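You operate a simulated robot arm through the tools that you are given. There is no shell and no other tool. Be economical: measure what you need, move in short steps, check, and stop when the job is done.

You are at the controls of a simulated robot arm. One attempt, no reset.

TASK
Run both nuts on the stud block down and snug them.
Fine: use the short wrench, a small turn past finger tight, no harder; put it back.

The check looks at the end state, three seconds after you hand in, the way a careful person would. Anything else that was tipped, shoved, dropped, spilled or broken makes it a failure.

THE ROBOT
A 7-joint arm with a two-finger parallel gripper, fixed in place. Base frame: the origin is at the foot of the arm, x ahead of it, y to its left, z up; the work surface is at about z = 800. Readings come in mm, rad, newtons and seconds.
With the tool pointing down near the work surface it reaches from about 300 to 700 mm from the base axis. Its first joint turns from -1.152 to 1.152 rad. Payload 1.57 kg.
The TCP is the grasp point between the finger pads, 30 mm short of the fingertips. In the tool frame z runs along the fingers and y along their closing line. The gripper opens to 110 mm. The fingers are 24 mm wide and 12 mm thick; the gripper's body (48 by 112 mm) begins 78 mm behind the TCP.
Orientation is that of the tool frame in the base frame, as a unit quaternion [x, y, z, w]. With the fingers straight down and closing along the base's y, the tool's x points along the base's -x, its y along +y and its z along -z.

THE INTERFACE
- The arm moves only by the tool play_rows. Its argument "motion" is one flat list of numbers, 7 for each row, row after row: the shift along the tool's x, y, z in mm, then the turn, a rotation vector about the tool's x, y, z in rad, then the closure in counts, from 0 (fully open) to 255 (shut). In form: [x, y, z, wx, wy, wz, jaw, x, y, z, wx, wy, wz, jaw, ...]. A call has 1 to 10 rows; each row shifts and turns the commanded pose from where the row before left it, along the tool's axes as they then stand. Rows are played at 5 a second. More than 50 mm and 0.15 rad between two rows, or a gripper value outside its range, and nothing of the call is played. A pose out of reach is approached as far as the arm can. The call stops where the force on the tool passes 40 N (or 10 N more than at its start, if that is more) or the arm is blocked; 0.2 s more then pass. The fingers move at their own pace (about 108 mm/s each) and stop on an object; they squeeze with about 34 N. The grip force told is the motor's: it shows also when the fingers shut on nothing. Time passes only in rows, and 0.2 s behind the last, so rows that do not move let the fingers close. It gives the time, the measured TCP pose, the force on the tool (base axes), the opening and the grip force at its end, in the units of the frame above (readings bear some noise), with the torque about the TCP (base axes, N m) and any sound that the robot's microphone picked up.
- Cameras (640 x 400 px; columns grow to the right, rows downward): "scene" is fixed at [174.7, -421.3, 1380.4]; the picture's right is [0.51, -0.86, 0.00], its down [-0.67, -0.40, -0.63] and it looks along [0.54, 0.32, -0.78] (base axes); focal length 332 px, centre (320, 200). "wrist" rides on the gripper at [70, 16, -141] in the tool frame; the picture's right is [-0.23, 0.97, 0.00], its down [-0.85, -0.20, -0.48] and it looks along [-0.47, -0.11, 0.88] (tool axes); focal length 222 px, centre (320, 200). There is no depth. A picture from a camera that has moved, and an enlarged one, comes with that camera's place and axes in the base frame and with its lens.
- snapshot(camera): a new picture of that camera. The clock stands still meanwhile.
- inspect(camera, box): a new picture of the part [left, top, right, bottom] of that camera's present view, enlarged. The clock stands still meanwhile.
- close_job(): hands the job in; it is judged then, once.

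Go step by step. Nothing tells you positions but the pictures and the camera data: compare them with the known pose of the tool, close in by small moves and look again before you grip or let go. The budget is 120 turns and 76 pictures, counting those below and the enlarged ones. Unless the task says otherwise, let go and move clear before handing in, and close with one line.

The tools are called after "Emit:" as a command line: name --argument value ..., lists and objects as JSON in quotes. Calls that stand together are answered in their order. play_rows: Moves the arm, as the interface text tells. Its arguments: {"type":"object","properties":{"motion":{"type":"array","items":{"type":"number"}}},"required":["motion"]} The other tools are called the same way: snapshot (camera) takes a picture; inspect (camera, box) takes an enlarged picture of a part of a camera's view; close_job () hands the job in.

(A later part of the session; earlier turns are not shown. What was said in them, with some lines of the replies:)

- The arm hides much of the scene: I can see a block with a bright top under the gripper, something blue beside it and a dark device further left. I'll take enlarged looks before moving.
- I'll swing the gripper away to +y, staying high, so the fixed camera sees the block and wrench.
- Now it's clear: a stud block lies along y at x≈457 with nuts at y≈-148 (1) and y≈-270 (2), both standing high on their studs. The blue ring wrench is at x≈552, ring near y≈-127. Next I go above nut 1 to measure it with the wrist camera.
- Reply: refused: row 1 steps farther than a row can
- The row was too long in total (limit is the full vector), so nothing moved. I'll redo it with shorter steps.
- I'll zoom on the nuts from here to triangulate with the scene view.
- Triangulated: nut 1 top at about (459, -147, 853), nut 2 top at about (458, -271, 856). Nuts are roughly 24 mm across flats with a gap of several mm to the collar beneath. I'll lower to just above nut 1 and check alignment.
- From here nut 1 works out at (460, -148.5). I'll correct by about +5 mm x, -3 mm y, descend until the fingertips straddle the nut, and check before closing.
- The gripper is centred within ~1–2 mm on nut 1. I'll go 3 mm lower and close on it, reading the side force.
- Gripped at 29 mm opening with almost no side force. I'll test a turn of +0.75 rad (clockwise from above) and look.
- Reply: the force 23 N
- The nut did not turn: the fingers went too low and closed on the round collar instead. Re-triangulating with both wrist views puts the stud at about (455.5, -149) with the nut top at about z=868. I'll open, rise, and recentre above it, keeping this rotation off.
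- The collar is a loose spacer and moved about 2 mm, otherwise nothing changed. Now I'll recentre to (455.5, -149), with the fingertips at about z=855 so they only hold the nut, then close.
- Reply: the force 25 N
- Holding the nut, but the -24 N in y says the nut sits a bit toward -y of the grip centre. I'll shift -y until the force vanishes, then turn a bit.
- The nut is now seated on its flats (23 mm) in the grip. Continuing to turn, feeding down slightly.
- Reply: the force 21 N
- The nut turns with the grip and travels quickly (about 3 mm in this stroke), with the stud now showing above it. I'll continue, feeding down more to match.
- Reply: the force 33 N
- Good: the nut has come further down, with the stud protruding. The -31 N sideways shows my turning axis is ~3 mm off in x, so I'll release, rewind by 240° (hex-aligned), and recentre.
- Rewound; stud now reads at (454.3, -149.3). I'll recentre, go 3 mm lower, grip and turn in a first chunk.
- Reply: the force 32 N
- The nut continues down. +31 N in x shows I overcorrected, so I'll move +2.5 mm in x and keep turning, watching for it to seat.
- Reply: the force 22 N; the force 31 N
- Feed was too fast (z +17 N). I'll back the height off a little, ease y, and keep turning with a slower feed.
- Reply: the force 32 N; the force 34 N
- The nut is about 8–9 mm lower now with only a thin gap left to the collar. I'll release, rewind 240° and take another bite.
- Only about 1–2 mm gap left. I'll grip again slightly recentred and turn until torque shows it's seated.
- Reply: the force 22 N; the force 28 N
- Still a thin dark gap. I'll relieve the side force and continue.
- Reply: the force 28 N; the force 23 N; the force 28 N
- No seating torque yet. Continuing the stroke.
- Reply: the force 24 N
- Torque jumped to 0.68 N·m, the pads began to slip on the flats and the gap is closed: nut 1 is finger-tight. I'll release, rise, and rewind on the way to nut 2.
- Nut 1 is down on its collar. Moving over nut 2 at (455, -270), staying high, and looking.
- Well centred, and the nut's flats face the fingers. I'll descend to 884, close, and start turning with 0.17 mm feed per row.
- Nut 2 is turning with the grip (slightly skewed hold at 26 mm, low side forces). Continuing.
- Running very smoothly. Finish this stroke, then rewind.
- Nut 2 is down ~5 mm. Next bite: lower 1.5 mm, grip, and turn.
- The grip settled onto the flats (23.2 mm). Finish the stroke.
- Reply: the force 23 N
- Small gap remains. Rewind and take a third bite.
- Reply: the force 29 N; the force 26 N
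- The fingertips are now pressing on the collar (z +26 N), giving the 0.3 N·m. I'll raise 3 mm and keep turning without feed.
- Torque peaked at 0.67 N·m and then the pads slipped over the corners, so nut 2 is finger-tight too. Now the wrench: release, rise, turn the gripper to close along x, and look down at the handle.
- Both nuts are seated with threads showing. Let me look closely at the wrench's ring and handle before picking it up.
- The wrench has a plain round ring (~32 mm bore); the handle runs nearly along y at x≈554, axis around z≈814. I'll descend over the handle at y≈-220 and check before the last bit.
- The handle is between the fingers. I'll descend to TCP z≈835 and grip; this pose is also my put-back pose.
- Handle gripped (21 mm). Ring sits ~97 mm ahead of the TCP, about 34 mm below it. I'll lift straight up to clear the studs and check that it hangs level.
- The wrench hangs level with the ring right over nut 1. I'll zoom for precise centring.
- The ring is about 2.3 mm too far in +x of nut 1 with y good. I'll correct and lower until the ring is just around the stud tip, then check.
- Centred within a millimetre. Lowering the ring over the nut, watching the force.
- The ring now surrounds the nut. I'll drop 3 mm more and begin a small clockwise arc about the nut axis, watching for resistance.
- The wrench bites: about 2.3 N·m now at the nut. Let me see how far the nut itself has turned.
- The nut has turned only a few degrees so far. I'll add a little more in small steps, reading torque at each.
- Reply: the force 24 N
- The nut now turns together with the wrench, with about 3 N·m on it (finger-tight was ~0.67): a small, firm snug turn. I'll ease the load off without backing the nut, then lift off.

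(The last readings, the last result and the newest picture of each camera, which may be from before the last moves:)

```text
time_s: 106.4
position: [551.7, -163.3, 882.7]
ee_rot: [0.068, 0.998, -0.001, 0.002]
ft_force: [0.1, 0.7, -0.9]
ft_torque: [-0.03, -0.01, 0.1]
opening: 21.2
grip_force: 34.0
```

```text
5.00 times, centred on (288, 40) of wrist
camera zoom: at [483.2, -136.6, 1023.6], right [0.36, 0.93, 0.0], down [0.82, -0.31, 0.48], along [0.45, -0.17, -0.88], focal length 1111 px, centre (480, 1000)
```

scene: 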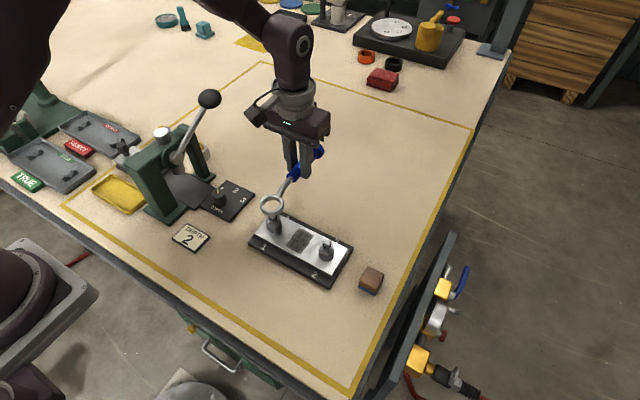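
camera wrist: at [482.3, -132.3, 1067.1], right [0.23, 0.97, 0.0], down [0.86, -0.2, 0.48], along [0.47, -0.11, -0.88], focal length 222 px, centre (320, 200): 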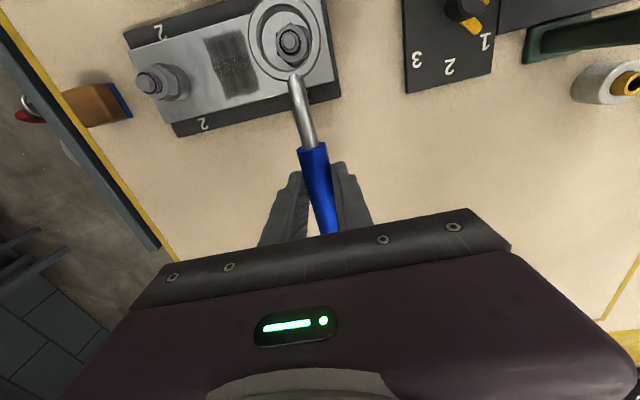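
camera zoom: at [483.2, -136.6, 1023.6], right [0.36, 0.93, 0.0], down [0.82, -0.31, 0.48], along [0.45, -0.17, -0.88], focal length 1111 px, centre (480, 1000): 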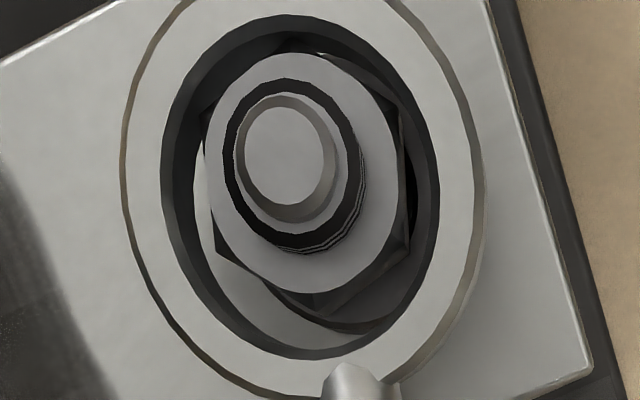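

Unloaded to ~0.1 N·m with the nut staying put. Lifting off and carrying the wrench over to nut 2.

Emit:
play_rows --motion '[0, 0, -5, 0, 0, 0, 255, 0, 0, -15, 0, 0, 0, 255, 0, 0, -15, 0, 0, 0, 255, 0, 0, -10, 0, 0, 0, 255, 0, 0, 0, 0, 0, -0.13, 255, 0, -35, 0, 0, 0, 0, 255, 0.2, -35.5, 0, 0, 0, 0, 255, 0.2, -36, 0, 0, 0, 0, 255, 0, 0, 0, 0, 0, 0, 255]'

Emit:
inspect --camera "wrist" --box '[224, 0, 352, 80]'

Emit:
inspect --camera "scene" --box '[240, 180, 368, 260]'

```text
time_s: 108.4
position: [548.7, -271.0, 929.1]
ee_rot: [0.003, 1.0, 0.0, -0.001]
ft_force: [0.2, 0.4, -2.0]
ft_torque: [0.02, 0.07, -0.01]
opening: 21.0
grip_force: 34.0
```

```text
5.00 times, centred on (288, 40) of wrist
camera zoom: at [477.1, -253.0, 1070.5], right [0.23, 0.97, 0.0], down [0.85, -0.21, 0.48], along [0.47, -0.11, -0.88], focal length 1111 px, centre (480, 1000)
```

zoom: 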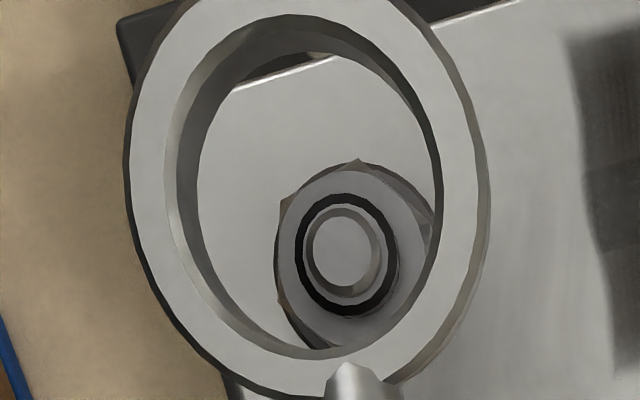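

```text
5.00 times, centred on (304, 220) of scene
camera zoom: at [174.7, -421.3, 1380.4], right [0.51, -0.86, 0.0], down [-0.67, -0.4, -0.63], along [0.54, 0.32, -0.78], focal length 1658 px, centre (400, 100)
```

zoom: 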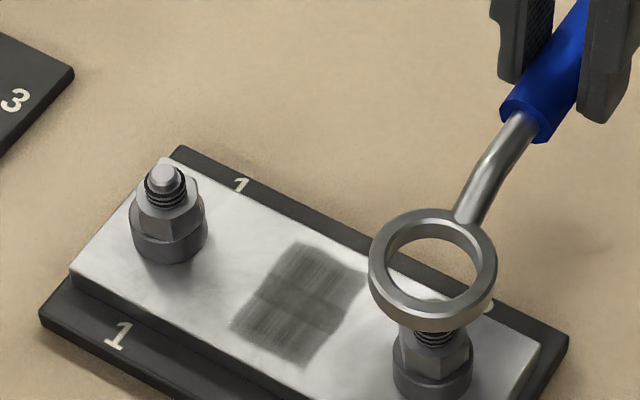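

Ring is near nut 2 but about 3 mm short in +x. I'll correct, lower to just over the stud tip and check again.

Emit:
play_rows --motion '[-3, -0.3, 8, 0, 0, 0, 255, 0, 0, 10, 0, 0, 0, 255, 0, 0, 8, 0, 0, 0, 255, 0, 0, 0, 0, 0, 0, 255]'

Emit:
inspect --camera "wrist" --box '[224, 0, 352, 80]'

Emit:
inspect --camera "scene" --box '[288, 210, 368, 260]'

```text
time_s: 109.4
position: [552.2, -271.0, 901.7]
ee_rot: [0.004, 1.0, 0.0, -0.001]
ft_force: [0.4, -0.8, -1.7]
ft_torque: [0.03, 0.0, 0.02]
opening: 21.2
grip_force: 33.3
```

```text
5.00 times, centred on (288, 40) of wrist
camera zoom: at [481.9, -252.1, 1043.9], right [0.23, 0.97, 0.0], down [0.85, -0.21, 0.48], along [0.46, -0.11, -0.88], focal length 1111 px, centre (480, 1000)
```

zoom: 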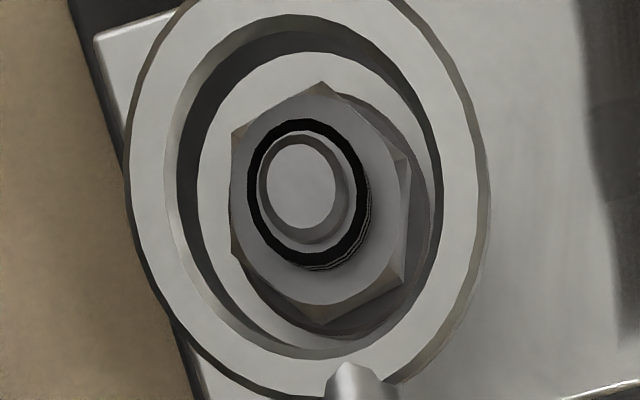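

```text
8.00 times, centred on (328, 235) of scene
camera zoom: at [174.8, -421.3, 1380.4], right [0.51, -0.86, 0.0], down [-0.67, -0.4, -0.63], along [0.54, 0.32, -0.78], focal length 2652 px, centre (256, -80)
```

zoom: 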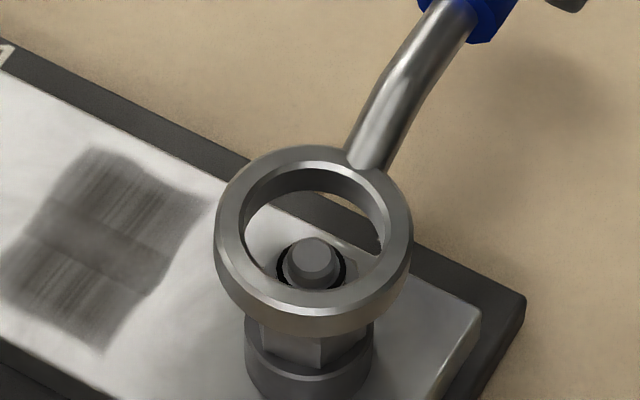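

Slight correction of -1.7 mm x, -0.4 mm y, then lower over nut 2 exactly as for nut 1.

Emit:
play_rows --motion '[1.7, -0.4, 5, 0, 0, 0, 255, 0, 0, 5, 0, 0, 0, 255, 0, 0, 4, 0, 0, 0, 255, 0, 0, 3, 0, 0, 0, 255, 0, 0, 2.5, 0, 0, 0, 255, 0, 0, 0, 0, 0, 0, 255]'

Emit:
inspect --camera "scene" --box '[288, 220, 368, 270]'

```text
time_s: 110.8
position: [550.7, -268.8, 881.5]
ee_rot: [0.004, 1.0, 0.0, 0.0]
ft_force: [-0.5, 0.5, -1.9]
ft_torque: [0.03, 0.02, -0.03]
opening: 21.0
grip_force: 34.6
```

```text
8.00 times, centred on (328, 245) of scene
camera zoom: at [174.8, -421.3, 1380.4], right [0.51, -0.86, 0.0], down [-0.67, -0.4, -0.63], along [0.54, 0.32, -0.78], focal length 2652 px, centre (256, -160)
```

zoom: 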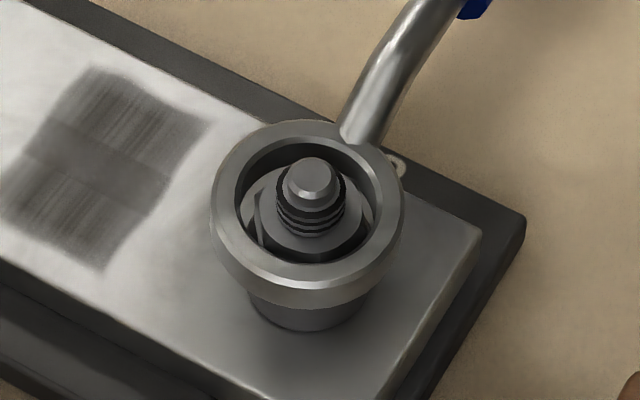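

Ring is seated around nut 2 without contact force. Now the same small clockwise arc, reading torque step by step.

Emit:
play_rows --motion '[0.12, -4.85, 0, 0, 0, 0.05, 255, 0.12, -4.85, 0, 0, 0, 0.05, 255, 0, 0, 0, 0, 0, 0, 255]'

Emit:
play_rows --motion '[0.12, -4.85, 0, 0, 0, 0.05, 255, 0, 0, 0, 0, 0, 0, 255]'

```text
time_s: 111.6
position: [549.7, -279.8, 881.7]
ee_rot: [0.055, 0.999, 0.0, 0.0]
ft_force: [0.4, -0.4, -2.0]
ft_torque: [-0.01, 0.04, 1.01]
opening: 21.1
grip_force: 33.6
```

```text
time_s: 112.2
position: [549.4, -282.9, 882.8]
ee_rot: [0.079, 0.997, 0.001, 0.0]
ft_force: [-1.8, 5.2, -2.4]
ft_torque: [0.1, -0.01, 0.94]
opening: 21.9
grip_force: 33.6
```

Emit:
play_rows --motion '[0.12, -4.85, 0, 0, 0, 0.05, 255, 0, 0, 0, 0, 0, 0, 255]'

Emit:
play_rows --motion '[0.12, -3.9, 0, 0, 0, 0.04, 255, 0, 0, 0, 0, 0, 0, 255]'

```text
time_s: 112.8
position: [548.3, -287.9, 881.5]
ee_rot: [0.104, 0.995, 0.0, 0.0]
ft_force: [0.2, 11.9, 1.2]
ft_torque: [0.3, 0.21, 0.82]
opening: 22.0
grip_force: 34.0
```

```text
time_s: 113.4
position: [547.3, -291.0, 881.9]
ee_rot: [0.123, 0.992, 0.001, 0.0]
ft_force: [4.6, 18.5, -5.1]
ft_torque: [0.34, -0.37, 0.76]
opening: 22.2
grip_force: 33.8
```

Emit:
play_rows --motion '[0.1, -2.9, 0, 0, 0, 0.03, 255, 0, 0, 0, 0, 0, 0, 255]'

```text
time_s: 114.0
position: [546.8, -293.4, 882.1]
ee_rot: [0.138, 0.99, 0.001, 0.0]
ft_force: [8.5, 22.8, -1.2]
ft_torque: [0.42, -0.18, 0.65]
opening: 22.1
grip_force: 34.1
```

Nut 2 is at about 2.9 N·m, matching nut 1. Easing off in the same way.

Emit:
play_rows --motion '[0.1, 3.9, 0, 0, 0, -0.04, 255, 0.1, 3.9, 0, 0, 0, -0.04, 255, 0, 0, 0, 0, 0, 0, 255]'

```text
time_s: 114.8
position: [547.9, -289.1, 882.2]
ee_rot: [0.099, 0.995, -0.001, -0.001]
ft_force: [3.4, 3.7, -0.5]
ft_torque: [-0.01, 0.09, 0.91]
opening: 21.1
grip_force: 33.5
```

Emit:
play_rows --motion '[0.1, 2.4, 0, 0, 0, -0.03, 255, 0, 0, 0, 0, 0, 0, 255]'

```text
time_s: 115.4
position: [548.6, -287.3, 882.8]
ee_rot: [0.084, 0.996, 0.0, -0.002]
ft_force: [-0.2, -0.2, -0.5]
ft_torque: [-0.1, 0.03, 0.35]
opening: 21.1
grip_force: 33.9
```

Load is off. Lifting straight up and checking how the wrench sits in the grip before returning it.

Emit:
play_rows --motion '[0, 0, -5, 0, 0, 0, 255, 0, 0, -15, 0, 0, 0, 255, 0, 0, -15, 0, 0, 0, 255, 0, 0, -10, 0, 0, 0, 255, 0, 0, 0, 0, 0, 0, 255]'

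Emit:
snapshot --camera "wrist"

```text
time_s: 116.6
position: [547.9, -285.4, 927.9]
ee_rot: [0.084, 0.996, 0.0, 0.001]
ft_force: [0.3, -0.9, -1.6]
ft_torque: [-0.02, 0.01, 0.05]
opening: 21.1
grip_force: 34.3
```

```text
4 pictures are left
camera wrist: at [481.8, -256.7, 1069.0], right [0.39, 0.92, 0.0], down [0.81, -0.34, 0.48], along [0.44, -0.18, -0.88], focal length 222 px, centre (320, 200)
```

wrist: 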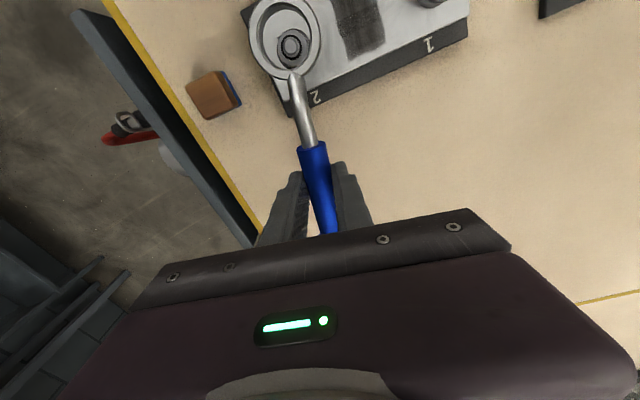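

The wrench hasn't shifted in the grip (ring at the same pixel). I'll rotate back to the pickup orientation, move over the pickup spot and lower.

Emit:
play_rows --motion '[0, 0, 0, 0, 0, 0.1403, 255, 0, 0, 0, 0, 0, 0.1403, 255, 0, 0, 0, 0, 0, 0.1403, 255, 0, 0, 0, 0, 0, 0.1403, 255, 0, 0, 0, 0, 0, 0.1403, 255, 0, 0, 0, 0, 0, 0.1403, 255, 0, 0, 0, 0, 0, 0.1403, 255, 0, 0, 0, 0, 0, 0.1403, 255, 0, 0, 0, 0, 0, 0.1403, 255, 0, 0, 0, 0, 0, 0.1403, 255]'

Emit:
play_rows --motion '[33, 3.5, 0, 0, 0, 0, 255, 33, 3.5, 0, 0, 0, 0, 255, 0, 0, 0, 0, 0, 0, 255, 0, 0, 0, 0, 0, 0, 255]'

```text
time_s: 118.8
position: [548.7, -286.5, 926.9]
ee_rot: [0.708, 0.706, 0.0, 0.0]
ft_force: [-0.4, 0.3, -0.6]
ft_torque: [0.04, 0.01, -0.02]
opening: 21.2
grip_force: 34.7
```

```text
time_s: 119.8
position: [557.0, -219.0, 928.6]
ee_rot: [0.707, 0.707, 0.0, 0.0]
ft_force: [-0.2, 1.2, -1.3]
ft_torque: [0.06, 0.02, 0.03]
opening: 21.1
grip_force: 33.9
```

Emit:
play_rows --motion '[-0.8, -1, 30, 0, 0, 0, 255, 0, 0, 30, 0, 0, 0, 255, 0, 0, 20, 0, 0, 0, 255, 0, 0, 7, 0, 0, 0, 255, 0, 0, 0, 0, 0, 0, 255]'

Emit:
play_rows --motion '[0, 0, 2, 0, 0, 0, 255, 0, 0, 1.5, 0, 0, 0, 255, 0, 0, 0, 0, 0, 0, 255]'

Emit:
inspect --camera "scene" --box '[276, 170, 372, 230]'

```text
time_s: 121.0
position: [556.4, -220.0, 839.3]
ee_rot: [0.707, 0.708, 0.0, 0.0]
ft_force: [-0.2, -1.1, -1.9]
ft_torque: [0.03, 0.01, 0.02]
opening: 21.1
grip_force: 33.7
```

```text
time_s: 121.8
position: [556.5, -221.6, 836.1]
ee_rot: [0.707, 0.707, 0.001, 0.0]
ft_force: [-2.1, 1.2, 5.3]
ft_torque: [0.27, 0.16, 0.01]
opening: 20.8
grip_force: 34.6
```

```text
6.67 times, centred on (324, 200) of scene
camera zoom: at [174.6, -421.2, 1380.5], right [0.51, -0.86, 0.0], down [-0.67, -0.4, -0.63], along [0.54, 0.32, -0.78], focal length 2210 px, centre (293, 200)
```

zoom: 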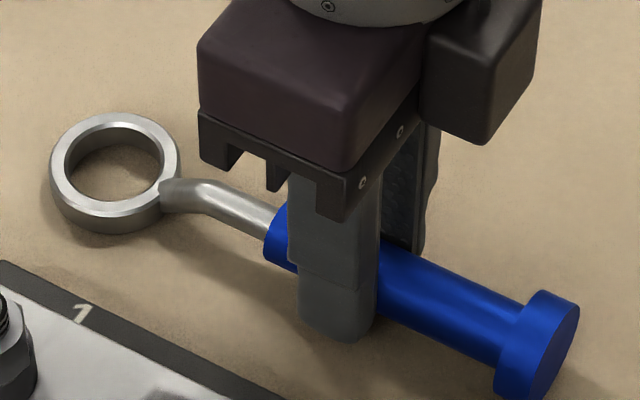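

The wrench is touching the table in its original spot (5 N). One more millimetre, then let go gently and rise.

Emit:
play_rows --motion '[0, 0, 1, 0, 0, 0, 255, 0, 0, 0, 0, 0, 0, 255]'

Emit:
play_rows --motion '[0, 0, 0, 0, 0, 0, 200, 0, 0, 0, 0, 0, 0, 175, 0, 0, 0, 0, 0, 0, 150, 0, 0, 0, 0, 0, 0, 150, 0, 0, -20, 0, 0, 0, 150, 0, 0, -40, 0, 0, 0, 150, 0, 0, -40, 0, 0, 0, 150, 0, 0, -40, 0, 0, 0, 150]'

Emit:
play_rows --motion '[40, -25, -10, 0, 0, 0, 150, 40, -25, -10, 0, 0, 0, 150, 40, -25, -10, 0, 0, 0, 150, 40, -25, -10, 0, 0, 0, 150, 40, -25, 0, 0, 0, 0, 150, 0, 0, 0, 0, 0, 0, 150]'

Emit:
inspect --camera "scene" --box '[224, 170, 384, 270]'

```text
time_s: 122.4
position: [556.3, -221.2, 835.0]
ee_rot: [0.708, 0.707, 0.0, 0.001]
ft_force: [3.9, 1.5, 13.0]
ft_torque: [0.24, -0.02, 0.0]
opening: 20.9
grip_force: 34.4
```

```text
time_s: 124.2
position: [555.3, -221.9, 977.0]
ee_rot: [0.708, 0.707, 0.0, 0.0]
ft_force: [-0.7, -0.4, 0.4]
ft_torque: [0.03, -0.01, 0.02]
opening: 45.3
grip_force: 0.2
```

```text
time_s: 125.6
position: [431.3, -20.0, 1014.9]
ee_rot: [0.707, 0.707, 0.0, -0.001]
ft_force: [0.3, 0.2, 0.7]
ft_torque: [0.01, 0.0, -0.01]
opening: 45.2
grip_force: 0.1
```

```text
4.00 times, centred on (304, 220) of scene
camera zoom: at [174.7, -421.3, 1380.4], right [0.51, -0.86, 0.0], down [-0.67, -0.4, -0.63], along [0.54, 0.32, -0.78], focal length 1326 px, centre (384, 120)
```

zoom: 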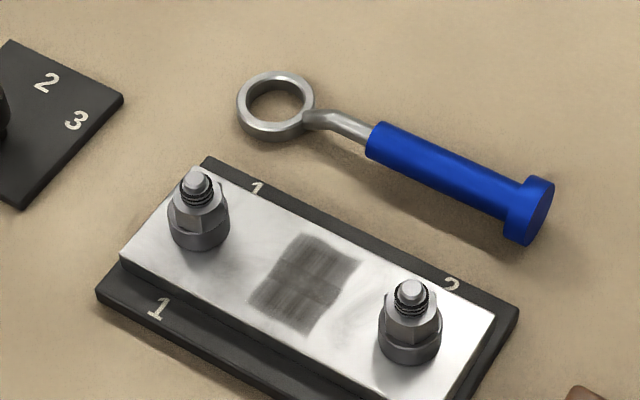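

Both nuts are down on their collars, the wrench is back where it was, and the gripper is clear. Handing in.

Emit:
close_job

```text
The job is handed in.
```

I ran both nuts down and snugged each with the short wrench to about 3 N·m (finger-tight was about 0.7). That turned nut 1 only a few degrees; I didn't measure nut 2's angle. The wrench is back where it was. On the first try I gripped nut 1's loose collar by mistake and shifted it about 2 mm on its stud.
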